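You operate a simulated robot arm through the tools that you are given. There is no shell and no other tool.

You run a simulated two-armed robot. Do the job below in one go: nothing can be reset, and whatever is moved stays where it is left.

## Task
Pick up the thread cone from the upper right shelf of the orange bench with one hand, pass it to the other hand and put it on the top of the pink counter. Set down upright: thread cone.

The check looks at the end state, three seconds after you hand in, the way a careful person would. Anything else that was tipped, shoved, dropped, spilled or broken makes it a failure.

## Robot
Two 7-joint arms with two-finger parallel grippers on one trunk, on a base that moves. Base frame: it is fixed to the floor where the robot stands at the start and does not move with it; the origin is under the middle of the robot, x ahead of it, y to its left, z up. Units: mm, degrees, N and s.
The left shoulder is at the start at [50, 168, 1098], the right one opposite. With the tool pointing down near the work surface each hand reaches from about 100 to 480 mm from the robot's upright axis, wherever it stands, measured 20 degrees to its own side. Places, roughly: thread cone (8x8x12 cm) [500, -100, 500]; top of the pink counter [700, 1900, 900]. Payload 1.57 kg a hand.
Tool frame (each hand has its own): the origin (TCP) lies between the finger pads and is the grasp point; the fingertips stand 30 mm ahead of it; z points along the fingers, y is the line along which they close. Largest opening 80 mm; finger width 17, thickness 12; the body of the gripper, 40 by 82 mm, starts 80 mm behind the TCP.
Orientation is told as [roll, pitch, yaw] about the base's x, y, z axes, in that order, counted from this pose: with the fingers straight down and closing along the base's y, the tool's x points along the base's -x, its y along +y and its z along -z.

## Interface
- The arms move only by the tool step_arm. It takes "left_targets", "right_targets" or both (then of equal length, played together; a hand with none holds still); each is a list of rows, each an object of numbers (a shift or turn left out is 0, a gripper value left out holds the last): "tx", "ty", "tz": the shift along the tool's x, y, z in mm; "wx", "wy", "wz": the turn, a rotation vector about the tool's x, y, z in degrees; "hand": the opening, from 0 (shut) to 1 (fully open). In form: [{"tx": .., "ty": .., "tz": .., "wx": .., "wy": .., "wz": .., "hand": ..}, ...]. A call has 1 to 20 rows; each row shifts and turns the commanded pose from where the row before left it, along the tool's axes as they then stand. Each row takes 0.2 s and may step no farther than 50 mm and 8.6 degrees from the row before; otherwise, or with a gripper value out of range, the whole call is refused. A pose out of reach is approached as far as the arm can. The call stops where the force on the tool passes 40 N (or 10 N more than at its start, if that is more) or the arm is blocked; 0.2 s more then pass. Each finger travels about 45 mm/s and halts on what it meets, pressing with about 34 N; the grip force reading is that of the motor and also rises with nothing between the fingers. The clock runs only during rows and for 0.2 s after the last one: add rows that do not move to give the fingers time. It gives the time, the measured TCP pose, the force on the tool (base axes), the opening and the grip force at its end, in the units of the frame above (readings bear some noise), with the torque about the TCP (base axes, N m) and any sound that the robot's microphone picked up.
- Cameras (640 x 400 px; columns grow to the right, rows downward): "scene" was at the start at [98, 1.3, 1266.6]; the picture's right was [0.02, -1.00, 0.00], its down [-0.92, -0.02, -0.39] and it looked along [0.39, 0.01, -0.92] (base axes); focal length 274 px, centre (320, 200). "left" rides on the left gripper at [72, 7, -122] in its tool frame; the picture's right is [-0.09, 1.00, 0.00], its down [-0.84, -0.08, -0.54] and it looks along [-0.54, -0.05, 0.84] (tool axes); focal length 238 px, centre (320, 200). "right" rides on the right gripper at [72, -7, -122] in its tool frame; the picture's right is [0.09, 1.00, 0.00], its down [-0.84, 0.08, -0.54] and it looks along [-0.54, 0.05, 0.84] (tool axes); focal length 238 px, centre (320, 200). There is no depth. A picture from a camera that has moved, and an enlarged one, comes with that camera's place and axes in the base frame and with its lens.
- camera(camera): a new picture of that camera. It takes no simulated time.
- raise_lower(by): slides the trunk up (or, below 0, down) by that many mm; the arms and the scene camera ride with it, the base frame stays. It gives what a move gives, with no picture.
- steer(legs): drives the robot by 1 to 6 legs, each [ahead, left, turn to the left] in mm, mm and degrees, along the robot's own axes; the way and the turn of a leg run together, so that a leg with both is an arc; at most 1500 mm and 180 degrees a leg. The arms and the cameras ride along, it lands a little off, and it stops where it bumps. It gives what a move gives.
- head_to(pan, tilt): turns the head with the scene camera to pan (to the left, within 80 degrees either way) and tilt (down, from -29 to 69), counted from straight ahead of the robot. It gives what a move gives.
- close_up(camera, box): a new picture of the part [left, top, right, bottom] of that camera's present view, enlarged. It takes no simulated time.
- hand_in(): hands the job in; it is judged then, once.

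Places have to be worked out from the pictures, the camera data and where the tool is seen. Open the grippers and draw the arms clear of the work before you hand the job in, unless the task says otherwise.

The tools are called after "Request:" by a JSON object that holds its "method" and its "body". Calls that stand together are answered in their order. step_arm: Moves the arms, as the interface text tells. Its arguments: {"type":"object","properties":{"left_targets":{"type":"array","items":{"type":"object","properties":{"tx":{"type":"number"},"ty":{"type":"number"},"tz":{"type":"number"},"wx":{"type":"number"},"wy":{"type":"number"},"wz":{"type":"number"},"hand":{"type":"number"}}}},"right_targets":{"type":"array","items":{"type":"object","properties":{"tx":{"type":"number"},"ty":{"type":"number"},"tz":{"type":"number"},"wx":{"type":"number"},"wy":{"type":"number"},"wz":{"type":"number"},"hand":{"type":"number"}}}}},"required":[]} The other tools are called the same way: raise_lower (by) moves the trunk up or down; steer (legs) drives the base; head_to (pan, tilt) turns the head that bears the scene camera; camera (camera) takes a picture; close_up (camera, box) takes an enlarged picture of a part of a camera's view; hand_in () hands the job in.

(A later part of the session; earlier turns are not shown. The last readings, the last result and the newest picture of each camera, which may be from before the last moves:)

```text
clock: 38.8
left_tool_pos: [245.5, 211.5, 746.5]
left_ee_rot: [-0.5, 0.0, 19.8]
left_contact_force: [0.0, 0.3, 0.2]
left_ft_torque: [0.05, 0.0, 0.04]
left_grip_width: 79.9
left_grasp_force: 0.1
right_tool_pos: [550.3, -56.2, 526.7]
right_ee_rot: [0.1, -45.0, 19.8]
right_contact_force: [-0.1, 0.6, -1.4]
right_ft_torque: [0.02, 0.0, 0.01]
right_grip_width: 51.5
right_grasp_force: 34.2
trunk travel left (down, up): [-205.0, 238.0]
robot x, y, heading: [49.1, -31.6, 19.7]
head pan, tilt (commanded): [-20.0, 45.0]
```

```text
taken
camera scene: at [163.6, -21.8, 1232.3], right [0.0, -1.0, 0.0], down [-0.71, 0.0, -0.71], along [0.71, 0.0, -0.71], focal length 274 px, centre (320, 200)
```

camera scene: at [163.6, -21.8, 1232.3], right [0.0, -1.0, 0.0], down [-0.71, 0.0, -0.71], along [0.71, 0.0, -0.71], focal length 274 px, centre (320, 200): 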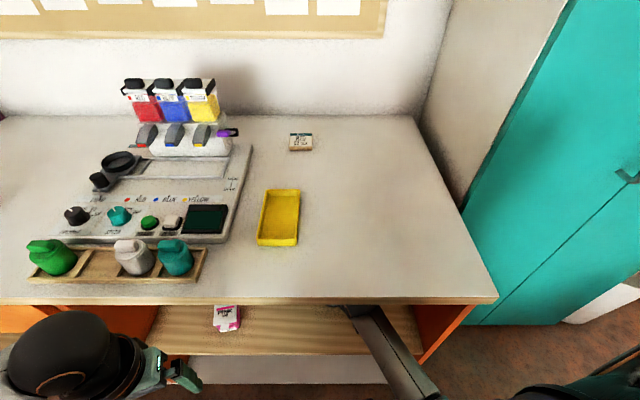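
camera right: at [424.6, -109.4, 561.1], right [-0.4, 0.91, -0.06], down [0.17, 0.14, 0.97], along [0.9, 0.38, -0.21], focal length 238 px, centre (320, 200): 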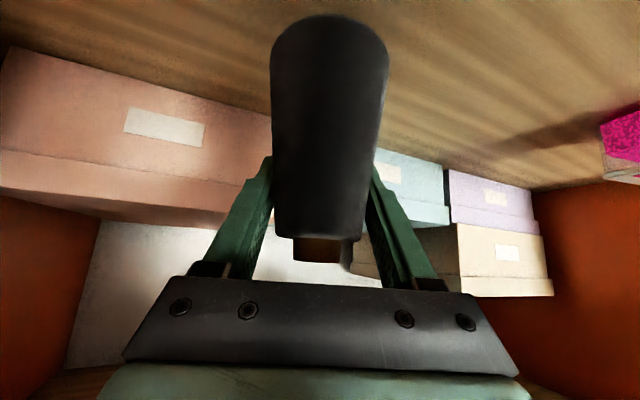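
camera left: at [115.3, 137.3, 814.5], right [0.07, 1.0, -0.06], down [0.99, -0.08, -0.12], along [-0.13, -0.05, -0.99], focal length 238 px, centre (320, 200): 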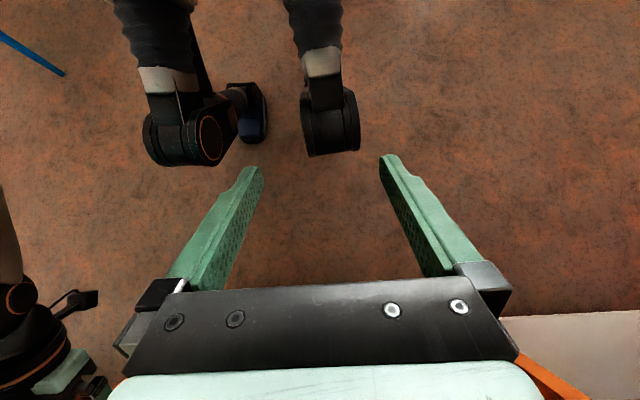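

The cone is held and lifted (its view in the hand is unchanged, base ≈ 440). I back the base straight out 380 mm from the bench.

Request:
{"method": "steer", "body": {"legs": [[-380, 0, 0]]}}

Request:
{"method": "camera", "body": {"camera": "scene"}}

Request:
{"method": "camera", "body": {"camera": "right"}}

```text
clock: 41.2
left_tool_pos: [-112.5, 81.9, 747.4]
left_ee_rot: [-0.6, 0.0, 19.9]
left_contact_force: [-0.1, -0.5, -0.9]
left_ft_torque: [0.0, 0.0, -0.05]
left_grip_width: 79.7
left_grasp_force: 0.0
right_tool_pos: [193.1, -185.6, 526.4]
right_ee_rot: [0.1, -45.1, 19.8]
right_contact_force: [0.1, -0.7, -1.4]
right_ft_torque: [0.0, -0.02, -0.01]
right_grip_width: 51.3
right_grasp_force: 33.9
trunk travel left (down, up): [-205.0, 238.0]
robot x, y, heading: [-311.3, -162.7, 20.1]
head pan, tilt (commanded): [-20.0, 45.0]
```

```text
taken
camera scene: at [-194.3, -151.7, 1232.4], right [0.0, -1.0, 0.0], down [-0.71, 0.0, -0.71], along [0.71, 0.0, -0.71], focal length 274 px, centre (320, 200)
```

scene: 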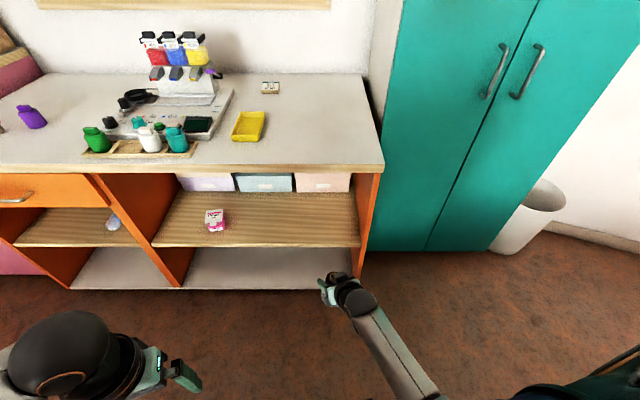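

```text
taken
camera right: at [67.3, -239.0, 561.2], right [-0.4, 0.91, -0.06], down [0.17, 0.14, 0.98], along [0.9, 0.38, -0.21], focal length 238 px, centre (320, 200)
```

right: 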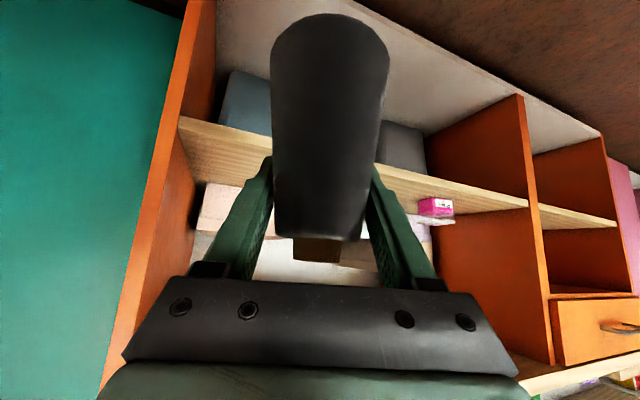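

Out of the shelf cleanly, nothing else moved. Now I raise the trunk 100 mm and lift the right hand up and inward for the hand-over in the free space before the robot.

Request:
{"method": "raise_lower", "body": {"by": 100}}

Request:
{"method": "step_arm", "body": {"right_targets": [{"tx": -26, "tz": -26}, {"tx": -26, "tz": -26}, {"tx": -26, "tz": -26}, {"tx": -26, "tz": -26}, {"tx": -26, "tz": -26}, {"tx": -26, "tz": -26}, {"tx": -26, "tz": -26}, {"tx": 9, "ty": 35, "tz": -9}, {"tx": 9, "ty": 35, "tz": -9}, {"tx": 9, "ty": 35, "tz": -9}, {"tx": 9, "ty": 35, "tz": -9}, {"tx": 9, "ty": 35, "tz": -9}, {"tx": 0}]}}

Request:
{"method": "camera", "body": {"camera": "right"}}

Request:
{"method": "camera", "body": {"camera": "scene"}}

```text
clock: 42.6
left_tool_pos: [-111.8, 82.8, 847.1]
left_ee_rot: [-0.5, 0.0, 19.8]
left_contact_force: [0.3, -0.7, -0.6]
left_ft_torque: [0.01, 0.0, 0.03]
left_grip_width: 79.9
left_grasp_force: 0.1
right_tool_pos: [193.0, -185.0, 626.6]
right_ee_rot: [0.1, -45.0, 19.9]
right_contact_force: [-0.8, -0.4, -1.3]
right_ft_torque: [0.04, 0.0, -0.01]
right_grip_width: 51.2
right_grasp_force: 34.2
trunk travel left (down, up): [-305.0, 138.0]
robot x, y, heading: [-314.9, -167.6, 19.9]
head pan, tilt (commanded): [-20.0, 45.0]
```

```text
clock: 44.6
left_tool_pos: [-112.1, 82.4, 847.6]
left_ee_rot: [-0.6, 0.0, 19.7]
left_contact_force: [-0.5, -0.3, 0.1]
left_ft_torque: [0.01, -0.03, 0.02]
left_grip_width: 80.0
left_grasp_force: 0.1
right_tool_pos: [192.8, -178.9, 902.8]
right_ee_rot: [-16.8, -48.9, 29.3]
right_contact_force: [-0.5, -0.5, -1.3]
right_ft_torque: [-0.02, -0.03, -0.01]
right_grip_width: 51.5
right_grasp_force: 34.4
trunk travel left (down, up): [-305.0, 138.0]
robot x, y, heading: [-310.8, -168.4, 20.1]
head pan, tilt (commanded): [-20.0, 45.0]
stopped in row 10 (right hand): the arm was blocked; the commanded pose is now the measured one
```

```text
taken
camera right: at [60.2, -221.4, 926.1], right [-0.33, 0.91, -0.26], down [0.04, 0.29, 0.96], along [0.94, 0.31, -0.13], focal length 238 px, centre (320, 200)
```

right: 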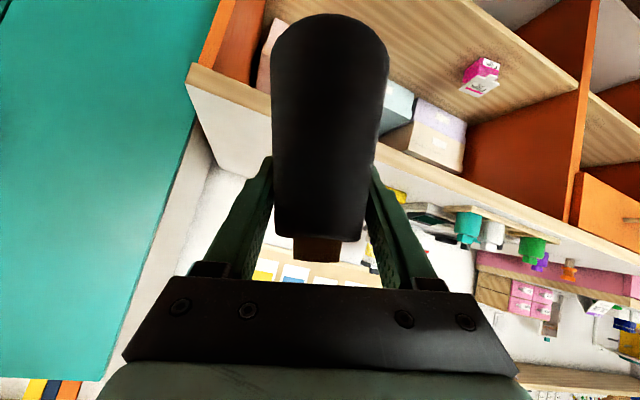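

```text
taken
camera scene: at [-194.2, -151.8, 1332.3], right [0.0, -1.0, 0.0], down [-0.71, 0.0, -0.71], along [0.71, 0.0, -0.71], focal length 274 px, centre (320, 200)
```

scene: 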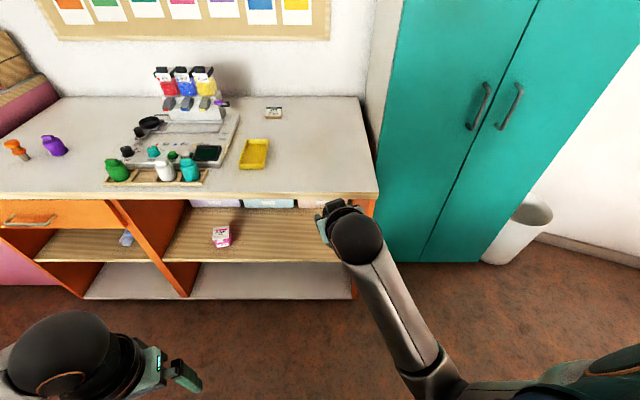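

The arm stopped moving inward (its wrist/elbow limits made the hand roll 17°); the cone is still firmly held (51.5 mm, 34 N). Instead of translating inward I turn the hand inward about its wrist to rel. yaw +30°, levelling it back at the same time.

Request:
{"method": "step_arm", "body": {"right_targets": [{"tx": 1.3, "ty": 21.7, "tz": -1.3, "wx": -6.37, "wy": 0.36, "wz": -2.94}, {"tx": 1.3, "ty": 21.7, "tz": -1.3, "wx": -6.37, "wy": 0.36, "wz": -2.94}, {"tx": 1.3, "ty": 21.7, "tz": -1.3, "wx": -6.37, "wy": 0.36, "wz": -2.94}, {"tx": 1.3, "ty": 21.7, "tz": -1.3, "wx": -6.37, "wy": 0.36, "wz": -2.94}, {"tx": 1.3, "ty": 21.7, "tz": -1.3, "wx": -6.37, "wy": 0.36, "wz": -2.94}, {"tx": 0}]}}

Request:
{"method": "camera", "body": {"camera": "scene"}}

```text
clock: 46.0
left_tool_pos: [-112.1, 83.0, 846.6]
left_ee_rot: [-0.5, 0.0, 19.7]
left_contact_force: [-0.5, 0.1, -0.5]
left_ft_torque: [-0.02, -0.01, -0.02]
left_grip_width: 80.1
left_grasp_force: 0.0
right_tool_pos: [130.3, -90.7, 890.7]
right_ee_rot: [0.2, -45.1, 50.1]
right_contact_force: [0.2, 0.6, -2.4]
right_ft_torque: [0.03, 0.03, 0.01]
right_grip_width: 51.5
right_grasp_force: 32.9
trunk travel left (down, up): [-305.0, 138.0]
robot x, y, heading: [-315.1, -167.4, 20.1]
head pan, tilt (commanded): [-20.0, 45.0]
```

```text
taken
camera scene: at [-194.3, -151.7, 1332.3], right [0.0, -1.0, 0.0], down [-0.71, 0.0, -0.71], along [0.71, 0.0, -0.71], focal length 274 px, centre (320, 200)
```

scene: 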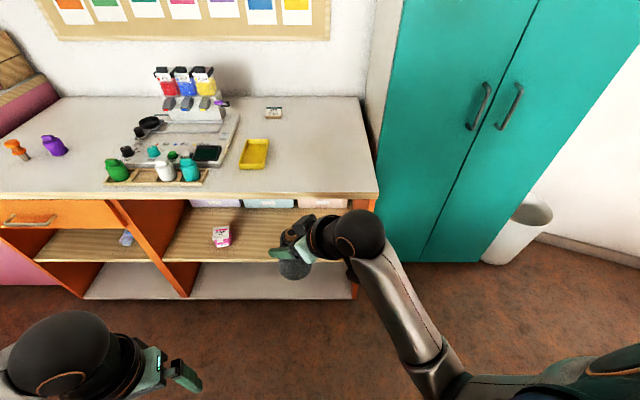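

The hand turned inward smoothly and the cone is upright again (roll 0, pitch -45, rel. yaw 30°). I continue to rel. yaw 60° and 60 mm forward, while the left hand pitches forward about its wrist to 38° below horizontal and shifts 30 mm outward.

Request:
{"method": "step_arm", "body": {"right_targets": [{"ty": 20, "tz": -0.9, "wx": -5.3, "wz": -5.3}, {"ty": 20, "tz": -0.9, "wx": -5.3, "wz": -5.3}, {"ty": 20, "tz": -0.9, "wx": -5.3, "wz": -5.3}, {"ty": 20, "tz": -0.9, "wx": -5.3, "wz": -5.3}, {"tx": -7.1, "ty": -17.3, "tz": 7.1}, {"tx": -7.1, "ty": -17.3, "tz": 7.1}, {"tx": -7.1, "ty": -17.3, "tz": 7.1}, {"tx": 0}, {"tx": 0}], "left_targets": [{"tx": -28.1, "tz": -1.8, "wy": -7.43}, {"tx": -28.1, "tz": -1.8, "wy": -7.43}, {"tx": -28.1, "tz": -1.8, "wy": -7.43}, {"tx": -28.1, "tz": -1.8, "wy": -7.43}, {"tx": -28.1, "tz": -1.8, "wy": -7.43}, {"tx": -28.1, "tz": -1.8, "wy": -7.43}, {"tx": -28.1, "tz": -1.8, "wy": -7.43}, {"ty": 30}, {"ty": 0}]}}

Request:
{"method": "head_to", "body": {"pan": 0, "tilt": 50}}

Request:
{"method": "camera", "body": {"camera": "scene"}}

```text
clock: 48.0
left_tool_pos: [36.9, 169.8, 928.8]
left_ee_rot: [-0.9, -52.0, 20.5]
left_contact_force: [0.1, -0.1, -0.4]
left_ft_torque: [-0.03, 0.01, -0.01]
left_grip_width: 80.1
left_grasp_force: 0.1
right_tool_pos: [117.5, -33.9, 892.1]
right_ee_rot: [0.0, -45.2, 80.2]
right_contact_force: [-0.2, 0.6, -2.4]
right_ft_torque: [0.01, 0.03, -0.01]
right_grip_width: 50.9
right_grasp_force: 34.1
trunk travel left (down, up): [-305.0, 138.0]
robot x, y, heading: [-313.7, -166.3, 20.3]
head pan, tilt (commanded): [-20.0, 45.0]
```

```text
clock: 48.9
left_tool_pos: [37.9, 169.0, 930.6]
left_ee_rot: [-0.9, -51.9, 20.5]
left_contact_force: [-0.3, -0.2, 0.0]
left_ft_torque: [-0.07, 0.01, -0.04]
left_grip_width: 80.1
left_grasp_force: 0.0
right_tool_pos: [115.9, -34.0, 893.4]
right_ee_rot: [0.0, -45.2, 80.1]
right_contact_force: [-0.2, -0.1, -1.1]
right_ft_torque: [0.02, -0.01, 0.0]
right_grip_width: 51.4
right_grasp_force: 34.2
trunk travel left (down, up): [-305.0, 138.0]
robot x, y, heading: [-314.0, -165.7, 20.2]
head pan, tilt (commanded): [0.0, 50.0]
```

```text
taken
camera scene: at [-203.2, -125.4, 1325.4], right [0.34, -0.94, 0.0], down [-0.72, -0.26, -0.64], along [0.6, 0.22, -0.77], focal length 274 px, centre (320, 200)
```

scene: 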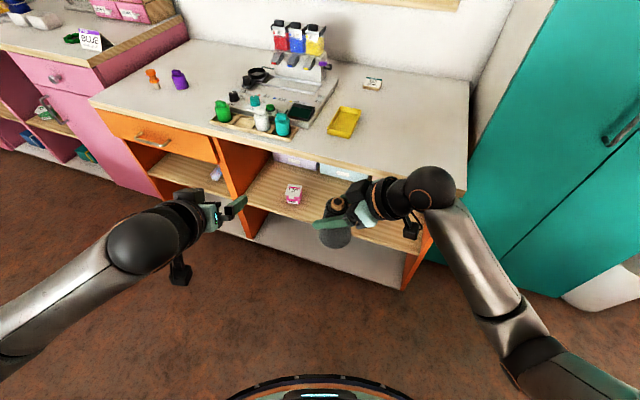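

Both arms are in good poses and the cone hangs upright at about [116, -34], base ≈ z 806. Now I turn the left hand inward by 55° about its wrist, staying ~100 mm away from the cone.

Request:
{"method": "step_arm", "body": {"left_targets": [{"tx": 1.0, "ty": -23.4, "tz": -1.3, "wx": 6.19, "wz": 4.84}, {"tx": 1.0, "ty": -23.4, "tz": -1.3, "wx": 6.19, "wz": 4.84}, {"tx": 1.0, "ty": -23.4, "tz": -1.3, "wx": 6.19, "wz": 4.84}, {"tx": 1.0, "ty": -23.4, "tz": -1.3, "wx": 6.19, "wz": 4.84}, {"tx": 1.0, "ty": -23.4, "tz": -1.3, "wx": 6.19, "wz": 4.84}, {"tx": 1.0, "ty": -23.4, "tz": -1.3, "wx": 6.19, "wz": 4.84}, {"tx": 1.0, "ty": -23.4, "tz": -1.3, "wx": 6.19, "wz": 4.84}, {"tx": 0}]}}

Request:
{"method": "camera", "body": {"camera": "scene"}}

Request:
{"method": "camera", "body": {"camera": "left"}}

Request:
{"method": "camera", "body": {"camera": "right"}}

```text
clock: 50.7
left_tool_pos: [16.3, 11.1, 930.8]
left_ee_rot: [-0.4, -52.4, -34.8]
left_contact_force: [-0.3, -0.3, -0.1]
left_ft_torque: [-0.01, -0.01, 0.03]
left_grip_width: 80.3
left_grasp_force: 0.1
right_tool_pos: [116.2, -34.1, 892.9]
right_ee_rot: [0.0, -45.2, 80.1]
right_contact_force: [-0.3, 1.1, -1.5]
right_ft_torque: [0.03, 0.02, 0.0]
right_grip_width: 51.5
right_grasp_force: 34.4
trunk travel left (down, up): [-305.0, 138.0]
robot x, y, heading: [-314.5, -165.9, 20.0]
head pan, tilt (commanded): [0.0, 50.0]
```

```text
taken
camera scene: at [-203.2, -125.4, 1325.4], right [0.34, -0.94, 0.0], down [-0.72, -0.26, -0.64], along [0.6, 0.22, -0.77], focal length 274 px, centre (320, 200)
```

scene: 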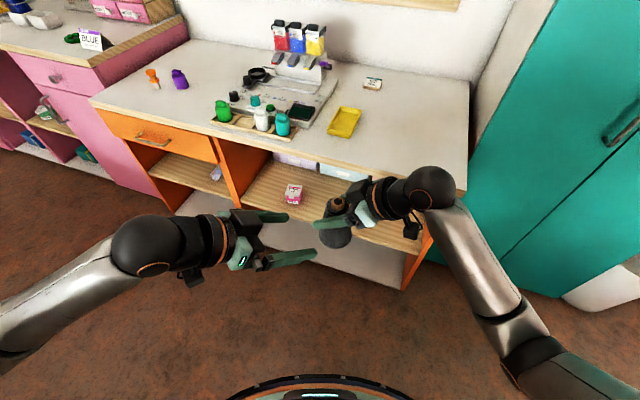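

```text
taken
camera left: at [-94.3, 98.2, 948.0], right [0.62, 0.78, 0.07], down [0.02, -0.11, 0.99], along [0.78, -0.62, -0.08], focal length 238 px, centre (320, 200)
```

left: 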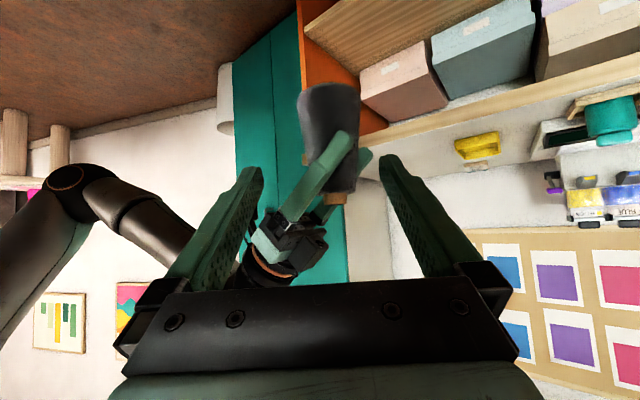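

```text
taken
camera right: at [100.9, -171.0, 927.5], right [-0.99, 0.11, -0.07], down [-0.04, 0.22, 0.98], along [0.12, 0.97, -0.21], focal length 238 px, centre (320, 200)
```

right: 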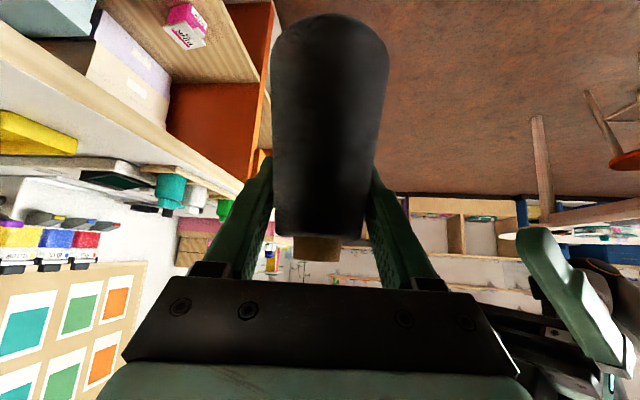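

The left camera sees the cone held by the right hand, ahead of the left gripper. I enlarge it to get the lateral offset right before approaching.

Request:
{"method": "close_up", "body": {"camera": "left", "box": [220, 60, 460, 210]}}

Request:
{"method": "close_up", "body": {"camera": "scene", "box": [220, 150, 460, 300]}}

```text
2.67 times, centred on (340, 135) of left
camera zoom: at [-94.3, 98.2, 948.0], right [0.62, 0.78, 0.07], down [0.02, -0.11, 0.99], along [0.78, -0.62, -0.08], focal length 636 px, centre (267, 373)
```

zoom: 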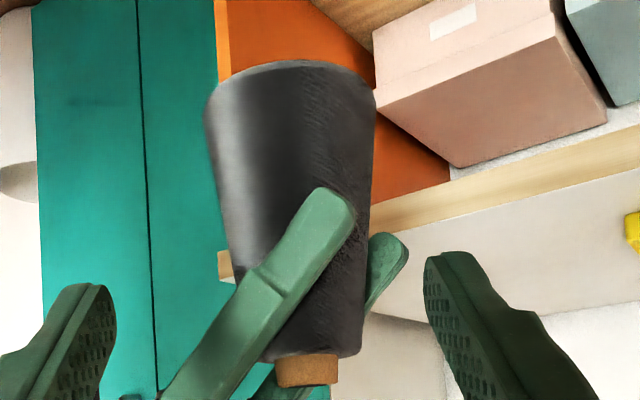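

```text
2.67 times, centred on (340, 225) of scene
camera zoom: at [-203.2, -125.4, 1325.4], right [0.34, -0.94, 0.0], down [-0.72, -0.26, -0.64], along [0.6, 0.22, -0.77], focal length 731 px, centre (267, 133)
```

zoom: 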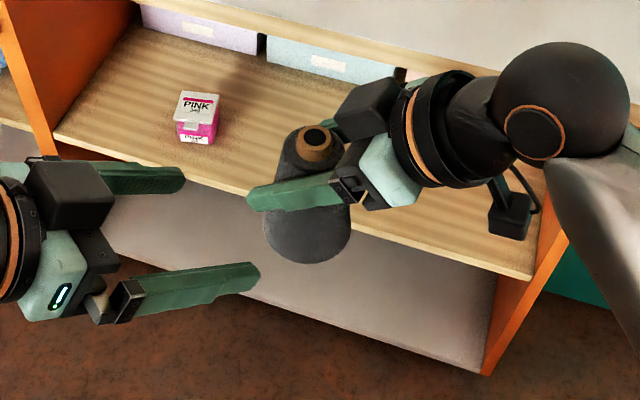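

Combining the views, the cone's axis is really at about [115, -46], base z ≈ 813, upright (it sits ~12 mm short of the right TCP). I bring the left hand 60 mm along its fingers toward [115, -46, 853] with an 11 mm lateral correction, then look again.

Request:
{"method": "step_arm", "body": {"left_targets": [{"tx": -2.5, "ty": 3.8, "tz": 20}, {"tx": -2.5, "ty": 3.8, "tz": 20}, {"tx": -2.5, "ty": 3.8, "tz": 20}, {"tx": 0}]}}

Request:
{"method": "camera", "body": {"camera": "left"}}

Request:
{"method": "close_up", "body": {"camera": "scene", "box": [220, 150, 460, 300]}}

```text
clock: 51.7
left_tool_pos: [65.5, -8.5, 900.0]
left_ee_rot: [-0.4, -52.4, -34.9]
left_contact_force: [0.1, 0.8, -0.2]
left_ft_torque: [0.01, -0.01, 0.03]
left_grip_width: 80.5
left_grasp_force: 0.0
right_tool_pos: [117.4, -35.1, 892.7]
right_ee_rot: [0.1, -45.2, 80.2]
right_contact_force: [-0.2, 0.0, -1.9]
right_ft_torque: [0.02, 0.0, 0.0]
right_grip_width: 51.1
right_grasp_force: 34.0
trunk travel left (down, up): [-305.0, 138.0]
robot x, y, heading: [-311.4, -163.4, 20.0]
head pan, tilt (commanded): [0.0, 50.0]
```

```text
taken
camera left: at [-45.3, 77.5, 917.7], right [0.62, 0.78, 0.07], down [0.02, -0.11, 0.99], along [0.78, -0.61, -0.08], focal length 238 px, centre (320, 200)
```

left: 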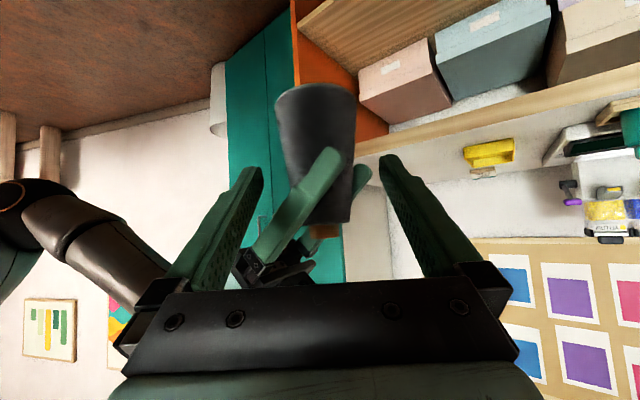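

```text
2.67 times, centred on (340, 225) of scene
camera zoom: at [-203.2, -125.4, 1325.4], right [0.34, -0.94, 0.0], down [-0.72, -0.26, -0.64], along [0.6, 0.22, -0.77], focal length 731 px, centre (267, 133)
```

zoom: 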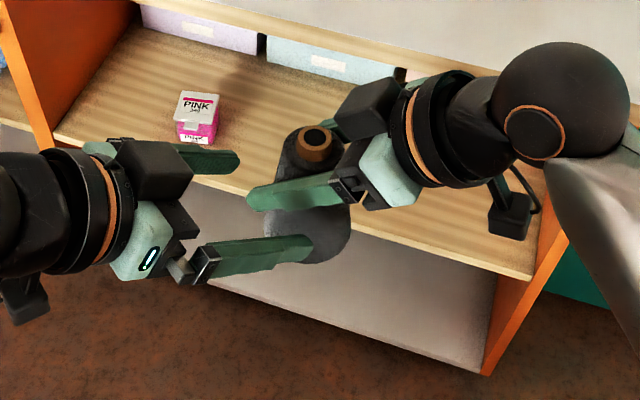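

Lateral alignment is now within ~1 mm (cone axis at column ≈ 320 at gripping height), remaining distance ≈ 77 mm. I advance 62 mm first and check.

Request:
{"method": "step_arm", "body": {"left_targets": [{"tz": 15.5}, {"tz": 15.5}, {"tz": 15.5}, {"tz": 15.5}, {"tz": 0}]}}

Request:
{"method": "camera", "body": {"camera": "left"}}

Request:
{"method": "close_up", "body": {"camera": "scene", "box": [220, 150, 460, 300]}}

```text
clock: 52.9
left_tool_pos: [106.7, -36.6, 863.3]
left_ee_rot: [-0.5, -52.5, -34.9]
left_contact_force: [0.2, -0.4, 0.4]
left_ft_torque: [0.04, 0.02, -0.04]
left_grip_width: 80.1
left_grasp_force: 0.1
right_tool_pos: [117.0, -34.8, 893.3]
right_ee_rot: [0.0, -45.3, 80.3]
right_contact_force: [0.2, -0.2, -0.7]
right_ft_torque: [0.02, 0.03, 0.01]
right_grip_width: 51.0
right_grasp_force: 33.8
trunk travel left (down, up): [-305.0, 138.0]
robot x, y, heading: [-313.1, -160.6, 19.9]
head pan, tilt (commanded): [0.0, 50.0]
```

```text
taken
camera left: at [-4.6, 49.6, 880.1], right [0.62, 0.78, 0.07], down [0.02, -0.11, 0.99], along [0.78, -0.61, -0.08], focal length 238 px, centre (320, 200)
```

left: 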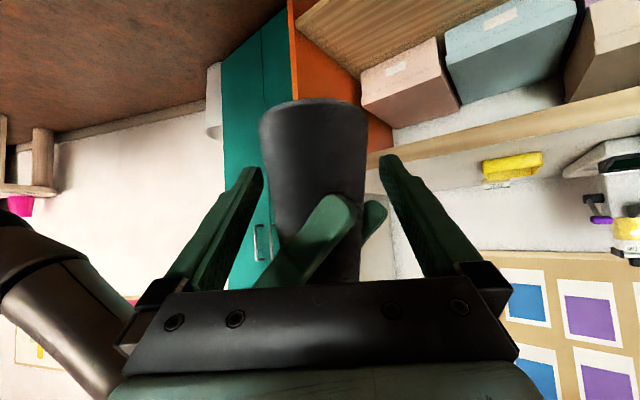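

```text
2.67 times, centred on (340, 225) of scene
camera zoom: at [-203.2, -125.4, 1325.4], right [0.34, -0.94, 0.0], down [-0.72, -0.26, -0.64], along [0.6, 0.22, -0.77], focal length 731 px, centre (267, 133)
```

zoom: 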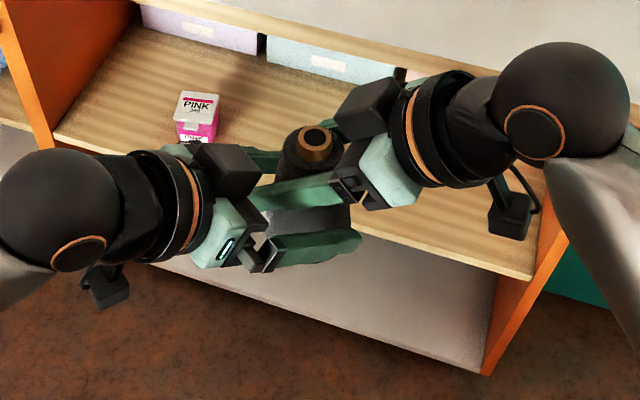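

The cone's axis is centred between the left fingers (column 320 at TCP row) and by calculation the right fingertips clear the left fingers by ~9 mm. I advance the last 16 mm and close the left gripper.

Request:
{"method": "step_arm", "body": {"left_targets": [{"tz": 8}, {"tz": 8}, {"tz": 0}, {"hand": 0.9}, {"hand": 0.8}, {"hand": 0.0}, {"hand": 0.0}, {"hand": 0.0}, {"hand": 0.0}]}}

Request:
{"method": "camera", "body": {"camera": "left"}}

Request:
{"method": "camera", "body": {"camera": "right"}}

Request:
{"method": "close_up", "body": {"camera": "scene", "box": [220, 150, 460, 300]}}

```text
clock: 54.9
left_tool_pos: [116.1, -44.2, 854.4]
left_ee_rot: [-0.7, -52.6, -34.8]
left_contact_force: [-5.5, -9.4, 1.4]
left_ft_torque: [0.17, -0.11, 0.13]
left_grip_width: 64.9
left_grasp_force: 33.8
right_tool_pos: [116.1, -33.3, 894.5]
right_ee_rot: [0.0, -45.3, 80.2]
right_contact_force: [6.4, 10.6, -2.3]
right_ft_torque: [0.26, -0.13, -0.1]
right_grip_width: 51.3
right_grasp_force: 34.2
trunk travel left (down, up): [-305.0, 138.0]
robot x, y, heading: [-314.4, -165.9, 20.2]
head pan, tilt (commanded): [0.0, 50.0]
```

```text
taken
camera left: at [5.1, 41.3, 870.8], right [0.62, 0.78, 0.07], down [0.02, -0.1, 0.99], along [0.78, -0.62, -0.08], focal length 238 px, centre (320, 200)
```

left: 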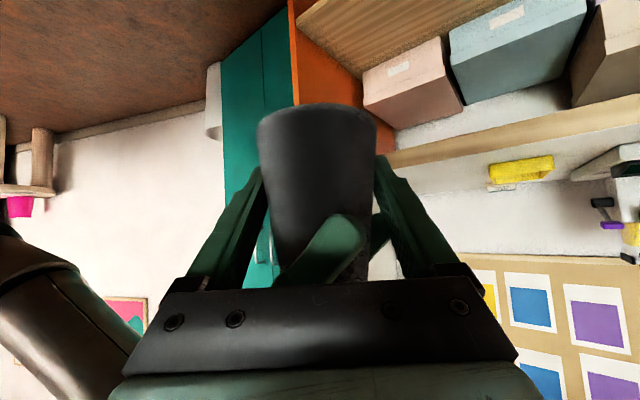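

```text
taken
camera right: at [101.1, -170.7, 927.6], right [-0.99, 0.11, -0.07], down [-0.04, 0.21, 0.98], along [0.12, 0.97, -0.21], focal length 238 px, centre (320, 200)
```

right: 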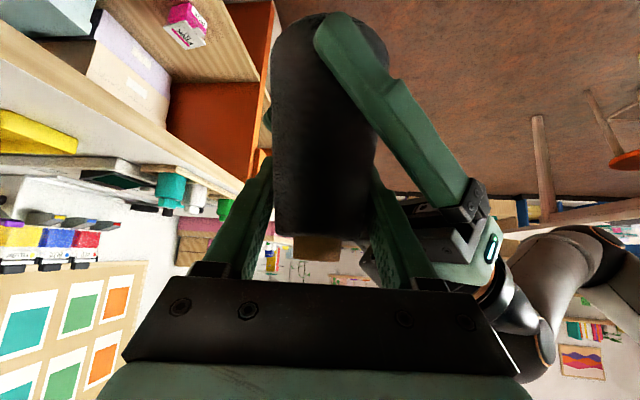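

```text
2.67 times, centred on (340, 225) of scene
camera zoom: at [-203.2, -125.4, 1325.4], right [0.34, -0.94, 0.0], down [-0.72, -0.26, -0.64], along [0.6, 0.22, -0.77], focal length 731 px, centre (267, 133)
```

zoom: 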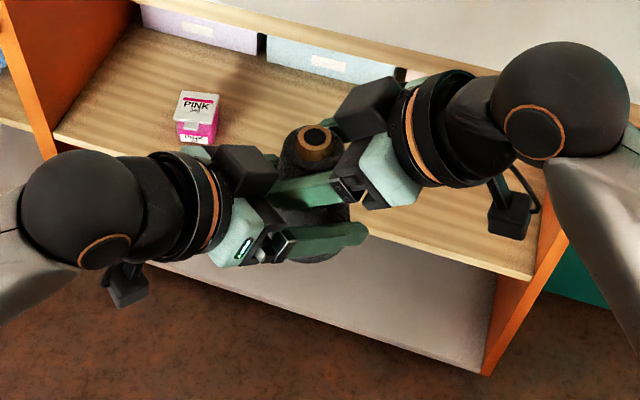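

The left hand now holds the cone at 64.9 mm with 33.8 N. I open the right gripper and draw it back along its fingers.

Request:
{"method": "step_arm", "body": {"right_targets": [{"hand": 0.75}, {"hand": 0.9}, {"hand": 0.95}, {"tz": 0}, {"tz": 0}]}}

Request:
{"method": "camera", "body": {"camera": "right"}}

Request:
{"method": "camera", "body": {"camera": "left"}}

```text
clock: 56.1
left_tool_pos: [116.7, -44.1, 854.1]
left_ee_rot: [-0.6, -52.4, -34.9]
left_contact_force: [-0.4, 0.5, 0.4]
left_ft_torque: [-0.02, 0.0, -0.01]
left_grip_width: 64.7
left_grasp_force: 34.2
right_tool_pos: [116.6, -34.8, 893.8]
right_ee_rot: [-0.1, -45.2, 80.1]
right_contact_force: [0.5, -0.5, 0.3]
right_ft_torque: [-0.01, 0.0, -0.02]
right_grip_width: 75.8
right_grasp_force: 0.1
trunk travel left (down, up): [-305.0, 138.0]
robot x, y, heading: [-311.9, -166.5, 19.6]
head pan, tilt (commanded): [0.0, 50.0]
```

```text
taken
camera right: at [100.9, -170.9, 927.5], right [-0.99, 0.11, -0.07], down [-0.04, 0.22, 0.98], along [0.12, 0.97, -0.21], focal length 238 px, centre (320, 200)
```

right: 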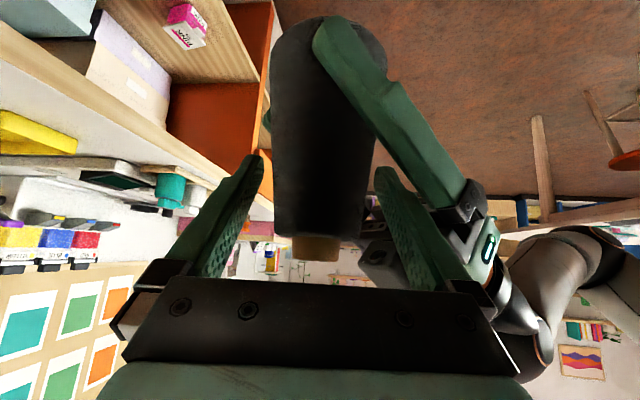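

```text
taken
camera left: at [5.5, 42.1, 870.8], right [0.62, 0.78, 0.07], down [0.02, -0.11, 0.99], along [0.78, -0.61, -0.08], focal length 238 px, centre (320, 200)
```

left: 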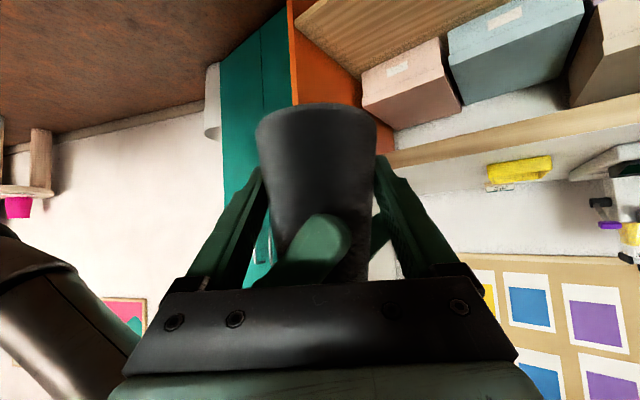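

The right hand is free (0 N) and the cone stays firm in the left hand. I withdraw the right hand 130 mm backward along its fingers.

Request:
{"method": "step_arm", "body": {"right_targets": [{"tz": -13}, {"tz": -13}, {"tz": -13}, {"tz": -13}, {"tz": -13}, {"tz": -13}, {"tz": -13}, {"tz": -13}, {"tz": -13}, {"tz": -13}, {"tz": 0}]}}

Request:
{"method": "camera", "body": {"camera": "scene"}}

Request:
{"method": "camera", "body": {"camera": "left"}}

Request:
{"method": "camera", "body": {"camera": "right"}}

```text
clock: 58.5
left_tool_pos: [116.1, -43.5, 853.1]
left_ee_rot: [-0.5, -52.4, -34.8]
left_contact_force: [1.2, -0.3, 0.6]
left_ft_torque: [0.04, 0.03, 0.02]
left_grip_width: 64.6
left_grasp_force: 33.8
right_tool_pos: [99.8, -125.4, 985.6]
right_ee_rot: [0.0, -45.1, 80.2]
right_contact_force: [-0.1, 0.4, -0.7]
right_ft_torque: [0.01, 0.0, 0.04]
right_grip_width: 76.2
right_grasp_force: 0.0
trunk travel left (down, up): [-305.0, 138.0]
robot x, y, heading: [-312.6, -164.9, 19.9]
head pan, tilt (commanded): [0.0, 50.0]
```

```text
taken
camera scene: at [-203.2, -125.3, 1325.4], right [0.34, -0.94, 0.0], down [-0.72, -0.26, -0.64], along [0.6, 0.22, -0.77], focal length 274 px, centre (320, 200)
```

scene: 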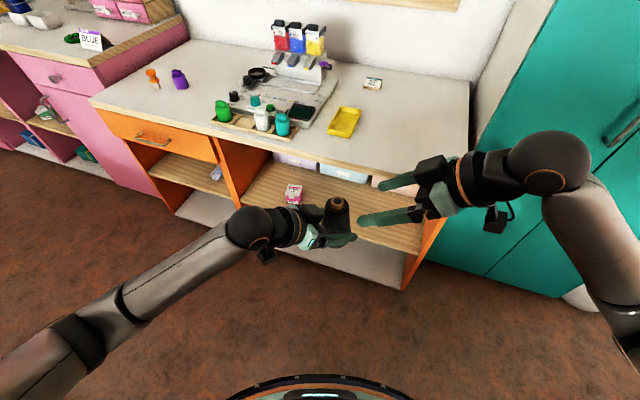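

```text
taken
camera left: at [5.5, 42.1, 870.7], right [0.62, 0.78, 0.07], down [0.02, -0.11, 0.99], along [0.78, -0.61, -0.08], focal length 238 px, centre (320, 200)
```

left: 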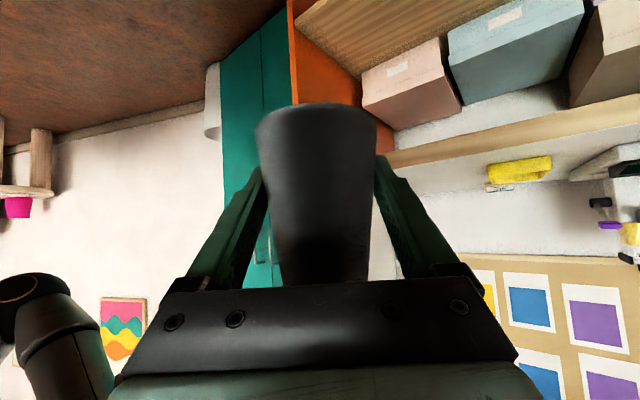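

```text
taken
camera right: at [84.0, -261.8, 1019.6], right [-0.99, 0.11, -0.07], down [-0.04, 0.21, 0.98], along [0.12, 0.97, -0.21], focal length 238 px, centre (320, 200)
```

right: 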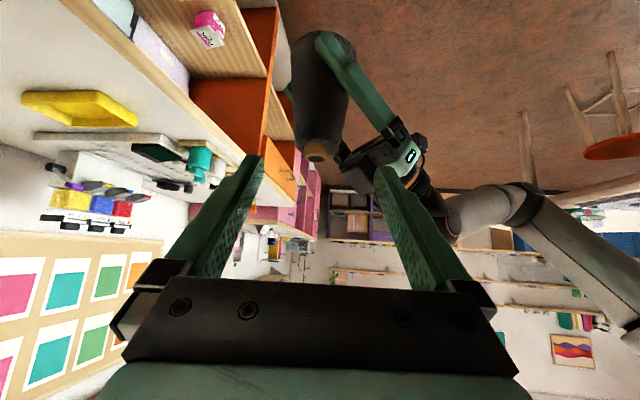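

The hand-over is done: the left hand holds the cone upright, the right is clear. Now I turn the left hand (with the cone) out to straight ahead at rel. y ≈ 178, and fold the right hand back to pointing down near the body.

Request:
{"method": "step_arm", "body": {"left_targets": [{"tx": 11.7, "ty": 13.4, "tz": -15.1}, {"tx": 11.7, "ty": 13.4, "tz": -15.1}, {"tx": 11.7, "ty": 13.4, "tz": -15.1}, {"tx": 1.0, "ty": 23.4, "tz": -1.3, "wx": -6.19, "wz": -4.84}, {"tx": 1.0, "ty": 23.4, "tz": -1.3, "wx": -6.19, "wz": -4.84}, {"tx": 1.0, "ty": 23.4, "tz": -1.3, "wx": -6.19, "wz": -4.84}, {"tx": 1.0, "ty": 23.4, "tz": -1.3, "wx": -6.19, "wz": -4.84}, {"tx": 1.0, "ty": 23.4, "tz": -1.3, "wx": -6.19, "wz": -4.84}, {"tx": 1.0, "ty": 23.4, "tz": -1.3, "wx": -6.19, "wz": -4.84}, {"tx": 1.0, "ty": 23.4, "tz": -1.3, "wx": -6.19, "wz": -4.84}, {"tx": 0}, {"tx": 0}, {"tx": 0}, {"tx": 0}, {"tx": 0}, {"tx": 0}], "right_targets": [{"ty": -20, "tz": -0.9, "wx": 5.3, "wz": 5.3}, {"ty": -20, "tz": -0.9, "wx": 5.3, "wz": 5.3}, {"ty": -20, "tz": -0.9, "wx": 5.3, "wz": 5.3}, {"ty": -20, "tz": -0.9, "wx": 5.3, "wz": 5.3}, {"ty": -20, "tz": -0.9, "wx": 5.3, "wz": 5.3}, {"ty": -20, "tz": -0.9, "wx": 5.3, "wz": 5.3}, {"ty": -20, "tz": -0.9, "wx": 5.3, "wz": 5.3}, {"ty": -20, "tz": -0.9, "wx": 5.3, "wz": 5.3}, {"tx": 28.3, "tz": -1.9, "wy": 7.5}, {"tx": 28.3, "tz": -1.9, "wy": 7.5}, {"tx": 28.3, "tz": -1.9, "wy": 7.5}, {"tx": 28.3, "tz": -1.9, "wy": 7.5}, {"tx": 28.3, "tz": -1.9, "wy": 7.5}, {"tx": 28.3, "tz": -1.9, "wy": 7.5}, {"tx": 0}, {"tx": 0}]}}

Request:
{"method": "camera", "body": {"camera": "scene"}}

Request:
{"method": "camera", "body": {"camera": "left"}}

```text
clock: 61.9
left_tool_pos: [114.6, 179.7, 851.0]
left_ee_rot: [-0.9, -51.9, 20.5]
left_contact_force: [-0.4, -0.2, -0.5]
left_ft_torque: [0.01, 0.01, 0.0]
left_grip_width: 64.4
left_grasp_force: 33.7
right_tool_pos: [76.6, -272.5, 925.5]
right_ee_rot: [0.2, -0.1, 20.1]
right_contact_force: [0.6, -0.4, 0.1]
right_ft_torque: [-0.03, 0.0, 0.01]
right_grip_width: 76.3
right_grasp_force: 0.1
trunk travel left (down, up): [-305.0, 138.0]
robot x, y, heading: [-313.9, -170.7, 19.8]
head pan, tilt (commanded): [0.0, 50.0]
```

```text
taken
camera scene: at [-203.2, -125.3, 1325.4], right [0.34, -0.94, 0.0], down [-0.72, -0.26, -0.64], along [0.6, 0.22, -0.77], focal length 274 px, centre (320, 200)
```

scene: 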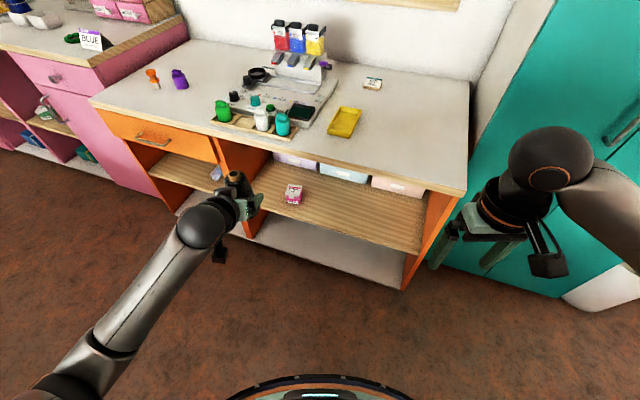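

```text
taken
camera left: at [-20.2, 137.4, 869.6], right [-0.28, 0.96, 0.06], down [0.11, -0.03, 0.99], along [0.95, 0.29, -0.09], focal length 238 px, centre (320, 200)
```

left: 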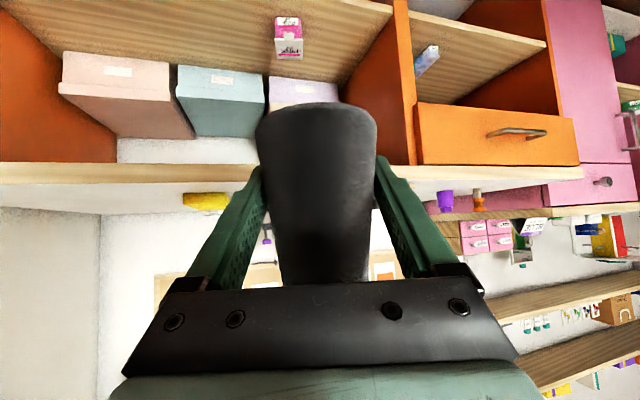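

Left hand is now straight ahead with the cone upright (rel. [521, 184]). I raise the trunk 100 mm for the 900-mm counter, turn back to heading 0, and look left along the path.

Request:
{"method": "raise_lower", "body": {"by": 100}}

Request:
{"method": "steer", "body": {"legs": [[0, 0, -20]]}}

Request:
{"method": "head_to", "body": {"pan": 75, "tilt": 30}}

Request:
{"method": "camera", "body": {"camera": "scene"}}

```text
clock: 63.2
left_tool_pos: [114.6, 178.7, 951.6]
left_ee_rot: [-0.9, -52.0, 20.5]
left_contact_force: [-0.8, 0.8, -1.4]
left_ft_torque: [-0.02, 0.02, -0.03]
left_grip_width: 64.6
left_grasp_force: 34.2
right_tool_pos: [78.0, -271.5, 1025.6]
right_ee_rot: [0.2, 0.0, 20.2]
right_contact_force: [-0.6, 0.1, 0.3]
right_ft_torque: [0.01, 0.01, 0.01]
right_grip_width: 75.9
right_grasp_force: 0.1
trunk travel left (down, up): [-405.0, 38.0]
robot x, y, heading: [-315.9, -166.2, 20.0]
head pan, tilt (commanded): [0.0, 50.0]
```

```text
clock: 64.7
left_tool_pos: [205.5, 12.5, 950.9]
left_ee_rot: [-0.9, -52.0, 0.6]
left_contact_force: [-1.2, -0.2, -1.6]
left_ft_torque: [-0.02, 0.03, 0.0]
left_grip_width: 64.7
left_grasp_force: 34.0
right_tool_pos: [18.3, -398.0, 1027.3]
right_ee_rot: [0.2, -0.1, 0.2]
right_contact_force: [-0.3, 0.1, 0.1]
right_ft_torque: [0.02, -0.02, 0.03]
right_grip_width: 76.0
right_grasp_force: 0.1
trunk travel left (down, up): [-405.0, 38.0]
robot x, y, heading: [-310.4, -165.4, -0.0]
head pan, tilt (commanded): [0.0, 50.0]
```

```text
clock: 66.2
left_tool_pos: [204.9, 13.1, 951.7]
left_ee_rot: [-0.8, -51.9, 0.6]
left_contact_force: [-0.8, 0.3, -1.4]
left_ft_torque: [-0.03, 0.02, -0.01]
left_grip_width: 64.5
left_grasp_force: 34.0
right_tool_pos: [17.4, -398.9, 1025.6]
right_ee_rot: [0.3, -0.1, 0.4]
right_contact_force: [-0.1, 0.3, -0.6]
right_ft_torque: [-0.01, 0.02, 0.04]
right_grip_width: 75.9
right_grasp_force: 0.0
trunk travel left (down, up): [-405.0, 38.0]
robot x, y, heading: [-314.2, -163.2, 0.3]
head pan, tilt (commanded): [75.0, 30.0]
```

```text
taken
camera scene: at [-249.8, -77.9, 1454.9], right [0.97, -0.26, 0.0], down [-0.13, -0.48, -0.87], along [0.22, 0.84, -0.5], focal length 274 px, centre (320, 200)
```

scene: 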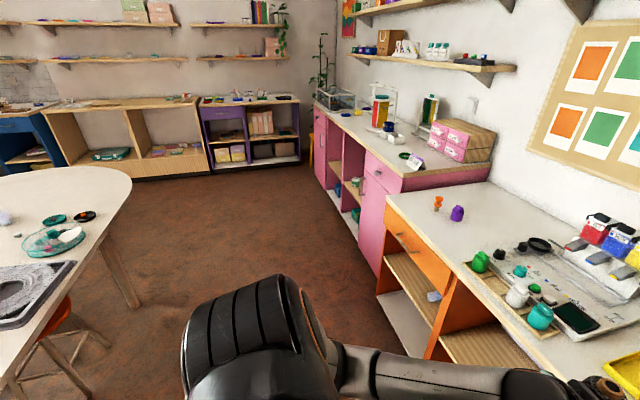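

The aisle between the round table (edge at x ≈ -930) and the counters is clear. I move 60 mm ahead and strafe left in two legs to get in front of the pink counter's free area.

Request:
{"method": "steer", "body": {"legs": [[60, 0, 0], [0, 740, 0], [0, 700, 0]]}}

Request:
{"method": "head_to", "body": {"pan": 15, "tilt": 30}}

Request:
{"method": "camera", "body": {"camera": "scene"}}

Request:
{"method": "camera", "body": {"camera": "left"}}

```text
clock: 79.9
left_tool_pos: [258.2, 1466.0, 952.0]
left_ee_rot: [-0.9, -52.0, 1.0]
left_contact_force: [0.4, -0.3, -1.8]
left_ft_torque: [-0.05, -0.02, 0.0]
left_grip_width: 64.1
left_grasp_force: 33.8
right_tool_pos: [72.1, 1052.8, 1027.2]
right_ee_rot: [0.2, -0.1, 0.7]
right_contact_force: [0.8, 0.6, 0.4]
right_ft_torque: [-0.01, 0.0, 0.0]
right_grip_width: 75.8
right_grasp_force: 0.2
trunk travel left (down, up): [-405.0, 38.0]
robot x, y, heading: [-262.3, 1283.7, 0.6]
head pan, tilt (commanded): [75.0, 30.0]
```

```text
clock: 81.2
left_tool_pos: [257.2, 1465.8, 951.7]
left_ee_rot: [-1.0, -52.0, 1.0]
left_contact_force: [0.4, -0.2, -1.3]
left_ft_torque: [0.0, 0.01, 0.03]
left_grip_width: 63.9
left_grasp_force: 33.6
right_tool_pos: [73.4, 1052.1, 1026.5]
right_ee_rot: [0.2, -0.1, 0.7]
right_contact_force: [-0.7, 0.5, 0.7]
right_ft_torque: [-0.03, 0.0, -0.01]
right_grip_width: 76.0
right_grasp_force: 0.1
trunk travel left (down, up): [-405.0, 38.0]
robot x, y, heading: [-260.8, 1286.0, 0.8]
head pan, tilt (commanded): [15.0, 30.0]
```

```text
taken
camera scene: at [-132.8, 1308.0, 1455.0], right [0.27, -0.96, 0.0], down [-0.48, -0.13, -0.87], along [0.83, 0.23, -0.5], focal length 274 px, centre (320, 200)
```

scene: 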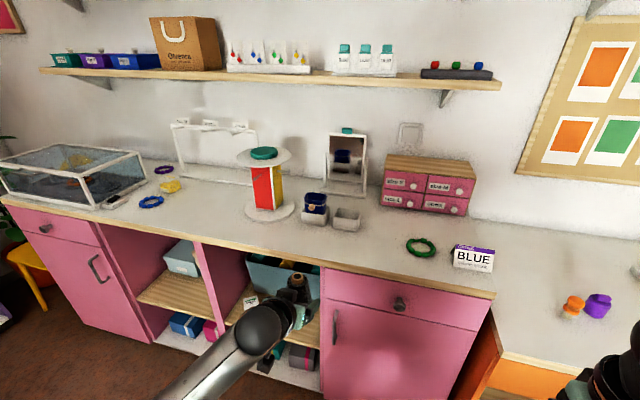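

```text
taken
camera left: at [117.5, 1470.9, 969.6], right [0.05, 1.0, 0.06], down [0.09, -0.07, 0.99], along [0.99, -0.05, -0.09], focal length 238 px, centre (320, 200)
```

left: 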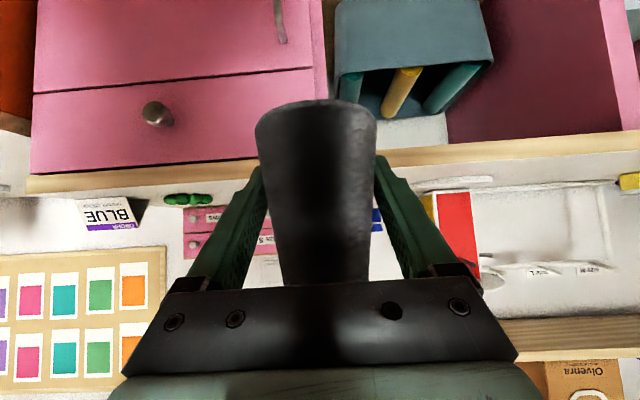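

I'm in front of the pink counter; cone still held (grip 64 mm). Enlarging the counter top to find its front edge, height and a free spot.

Request:
{"method": "close_up", "body": {"camera": "scene", "box": [180, 140, 500, 340]}}

Request:
{"method": "close_up", "body": {"camera": "left", "box": [0, 80, 640, 330]}}

```text
2.00 times, centred on (340, 240) of scene
camera zoom: at [-132.8, 1308.0, 1455.0], right [0.27, -0.96, 0.0], down [-0.48, -0.13, -0.87], along [0.83, 0.23, -0.5], focal length 548 px, centre (280, 120)
```

zoom: 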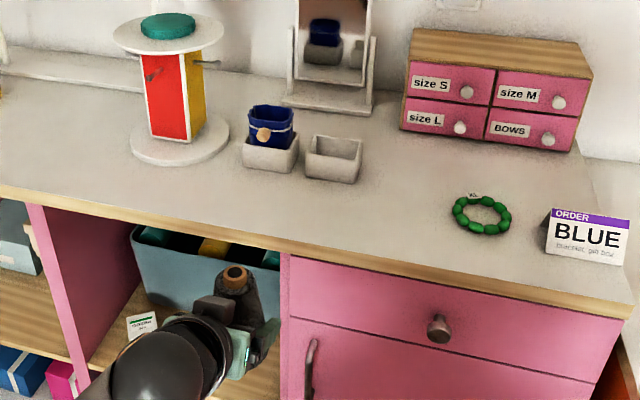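

```text
1.00 times, centred on (320, 205) of left (not enlarged: the box is as wide or as high as the picture)
camera zoom: at [117.5, 1470.9, 969.6], right [0.05, 1.0, 0.06], down [0.09, -0.07, 0.99], along [0.99, -0.05, -0.09], focal length 238 px, centre (320, 195)
```

zoom: 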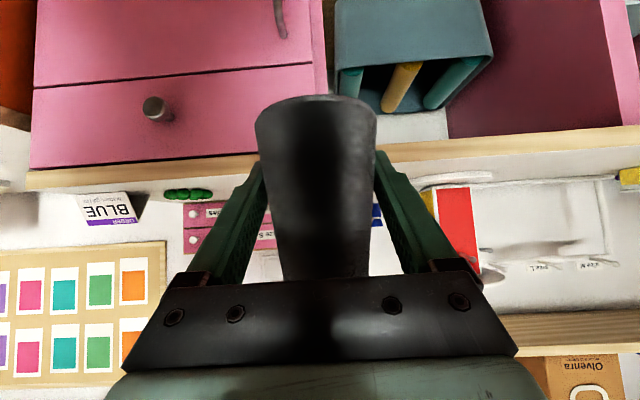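

Counter front edge comes out at x ≈ 450, top at z ≈ 900. A free spot is at about [545, 1310], between the green bead ring (y ≈ 1180) and the jars (x ≥ 610, y ≥ 1385). I raise the hand 50 mm, strafe right 160 mm and come forward 200 mm.

Request:
{"method": "step_arm", "body": {"left_targets": [{"tx": -13.1, "tz": -10.3}, {"tx": -13.1, "tz": -10.3}, {"tx": -13.1, "tz": -10.3}, {"tx": 0}]}}

Request:
{"method": "steer", "body": {"legs": [[0, -160, 0], [190, 0, 0]]}}

Request:
{"method": "head_to", "body": {"pan": 15, "tilt": 45}}

Request:
{"method": "camera", "body": {"camera": "scene"}}

Request:
{"method": "camera", "body": {"camera": "left"}}

```text
clock: 82.2
left_tool_pos: [257.5, 1465.5, 1001.4]
left_ee_rot: [-0.9, -52.0, 1.0]
left_contact_force: [-0.5, 0.3, -2.3]
left_ft_torque: [0.01, -0.04, -0.04]
left_grip_width: 63.9
left_grasp_force: 33.8
right_tool_pos: [72.3, 1052.5, 1026.8]
right_ee_rot: [0.2, -0.1, 0.6]
right_contact_force: [0.0, -0.4, -0.4]
right_ft_torque: [0.0, -0.02, 0.0]
right_grip_width: 76.2
right_grasp_force: 0.0
trunk travel left (down, up): [-405.0, 38.0]
robot x, y, heading: [-264.0, 1283.6, 0.4]
head pan, tilt (commanded): [15.0, 30.0]
```

```text
clock: 85.4
left_tool_pos: [448.3, 1303.3, 1000.2]
left_ee_rot: [-0.9, -52.0, 0.9]
left_contact_force: [-0.4, 0.0, -2.5]
left_ft_torque: [0.0, 0.0, 0.01]
left_grip_width: 63.9
left_grasp_force: 34.6
right_tool_pos: [264.2, 892.1, 1025.8]
right_ee_rot: [0.2, -0.1, 0.5]
right_contact_force: [-0.8, 0.1, -0.1]
right_ft_torque: [0.01, 0.02, 0.01]
right_grip_width: 76.0
right_grasp_force: 0.1
trunk travel left (down, up): [-405.0, 38.0]
robot x, y, heading: [-69.4, 1122.9, 0.4]
head pan, tilt (commanded): [15.0, 30.0]
```

```text
clock: 86.2
left_tool_pos: [447.4, 1303.7, 1001.6]
left_ee_rot: [-0.9, -52.0, 1.0]
left_contact_force: [-0.3, 0.5, -1.0]
left_ft_torque: [0.0, 0.02, -0.01]
left_grip_width: 63.7
left_grasp_force: 33.8
right_tool_pos: [262.9, 892.1, 1025.5]
right_ee_rot: [0.3, -0.1, 0.6]
right_contact_force: [0.4, 0.3, -0.4]
right_ft_torque: [0.0, 0.0, 0.03]
right_grip_width: 76.0
right_grasp_force: 0.1
trunk travel left (down, up): [-405.0, 38.0]
robot x, y, heading: [-70.0, 1124.3, 0.5]
head pan, tilt (commanded): [15.0, 45.0]
```

```text
taken
camera scene: at [49.1, 1144.6, 1432.4], right [0.27, -0.96, 0.0], down [-0.68, -0.19, -0.71], along [0.68, 0.19, -0.71], focal length 274 px, centre (320, 200)
```

scene: 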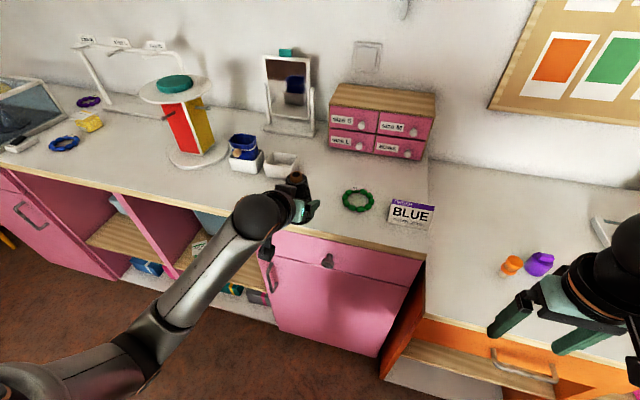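

```text
taken
camera left: at [308.1, 1309.9, 1019.7], right [0.05, 1.0, 0.06], down [0.09, -0.07, 0.99], along [0.99, -0.05, -0.09], focal length 238 px, centre (320, 200)
```

left: 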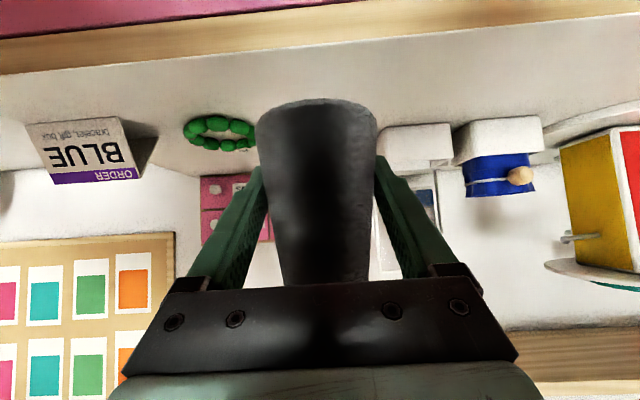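

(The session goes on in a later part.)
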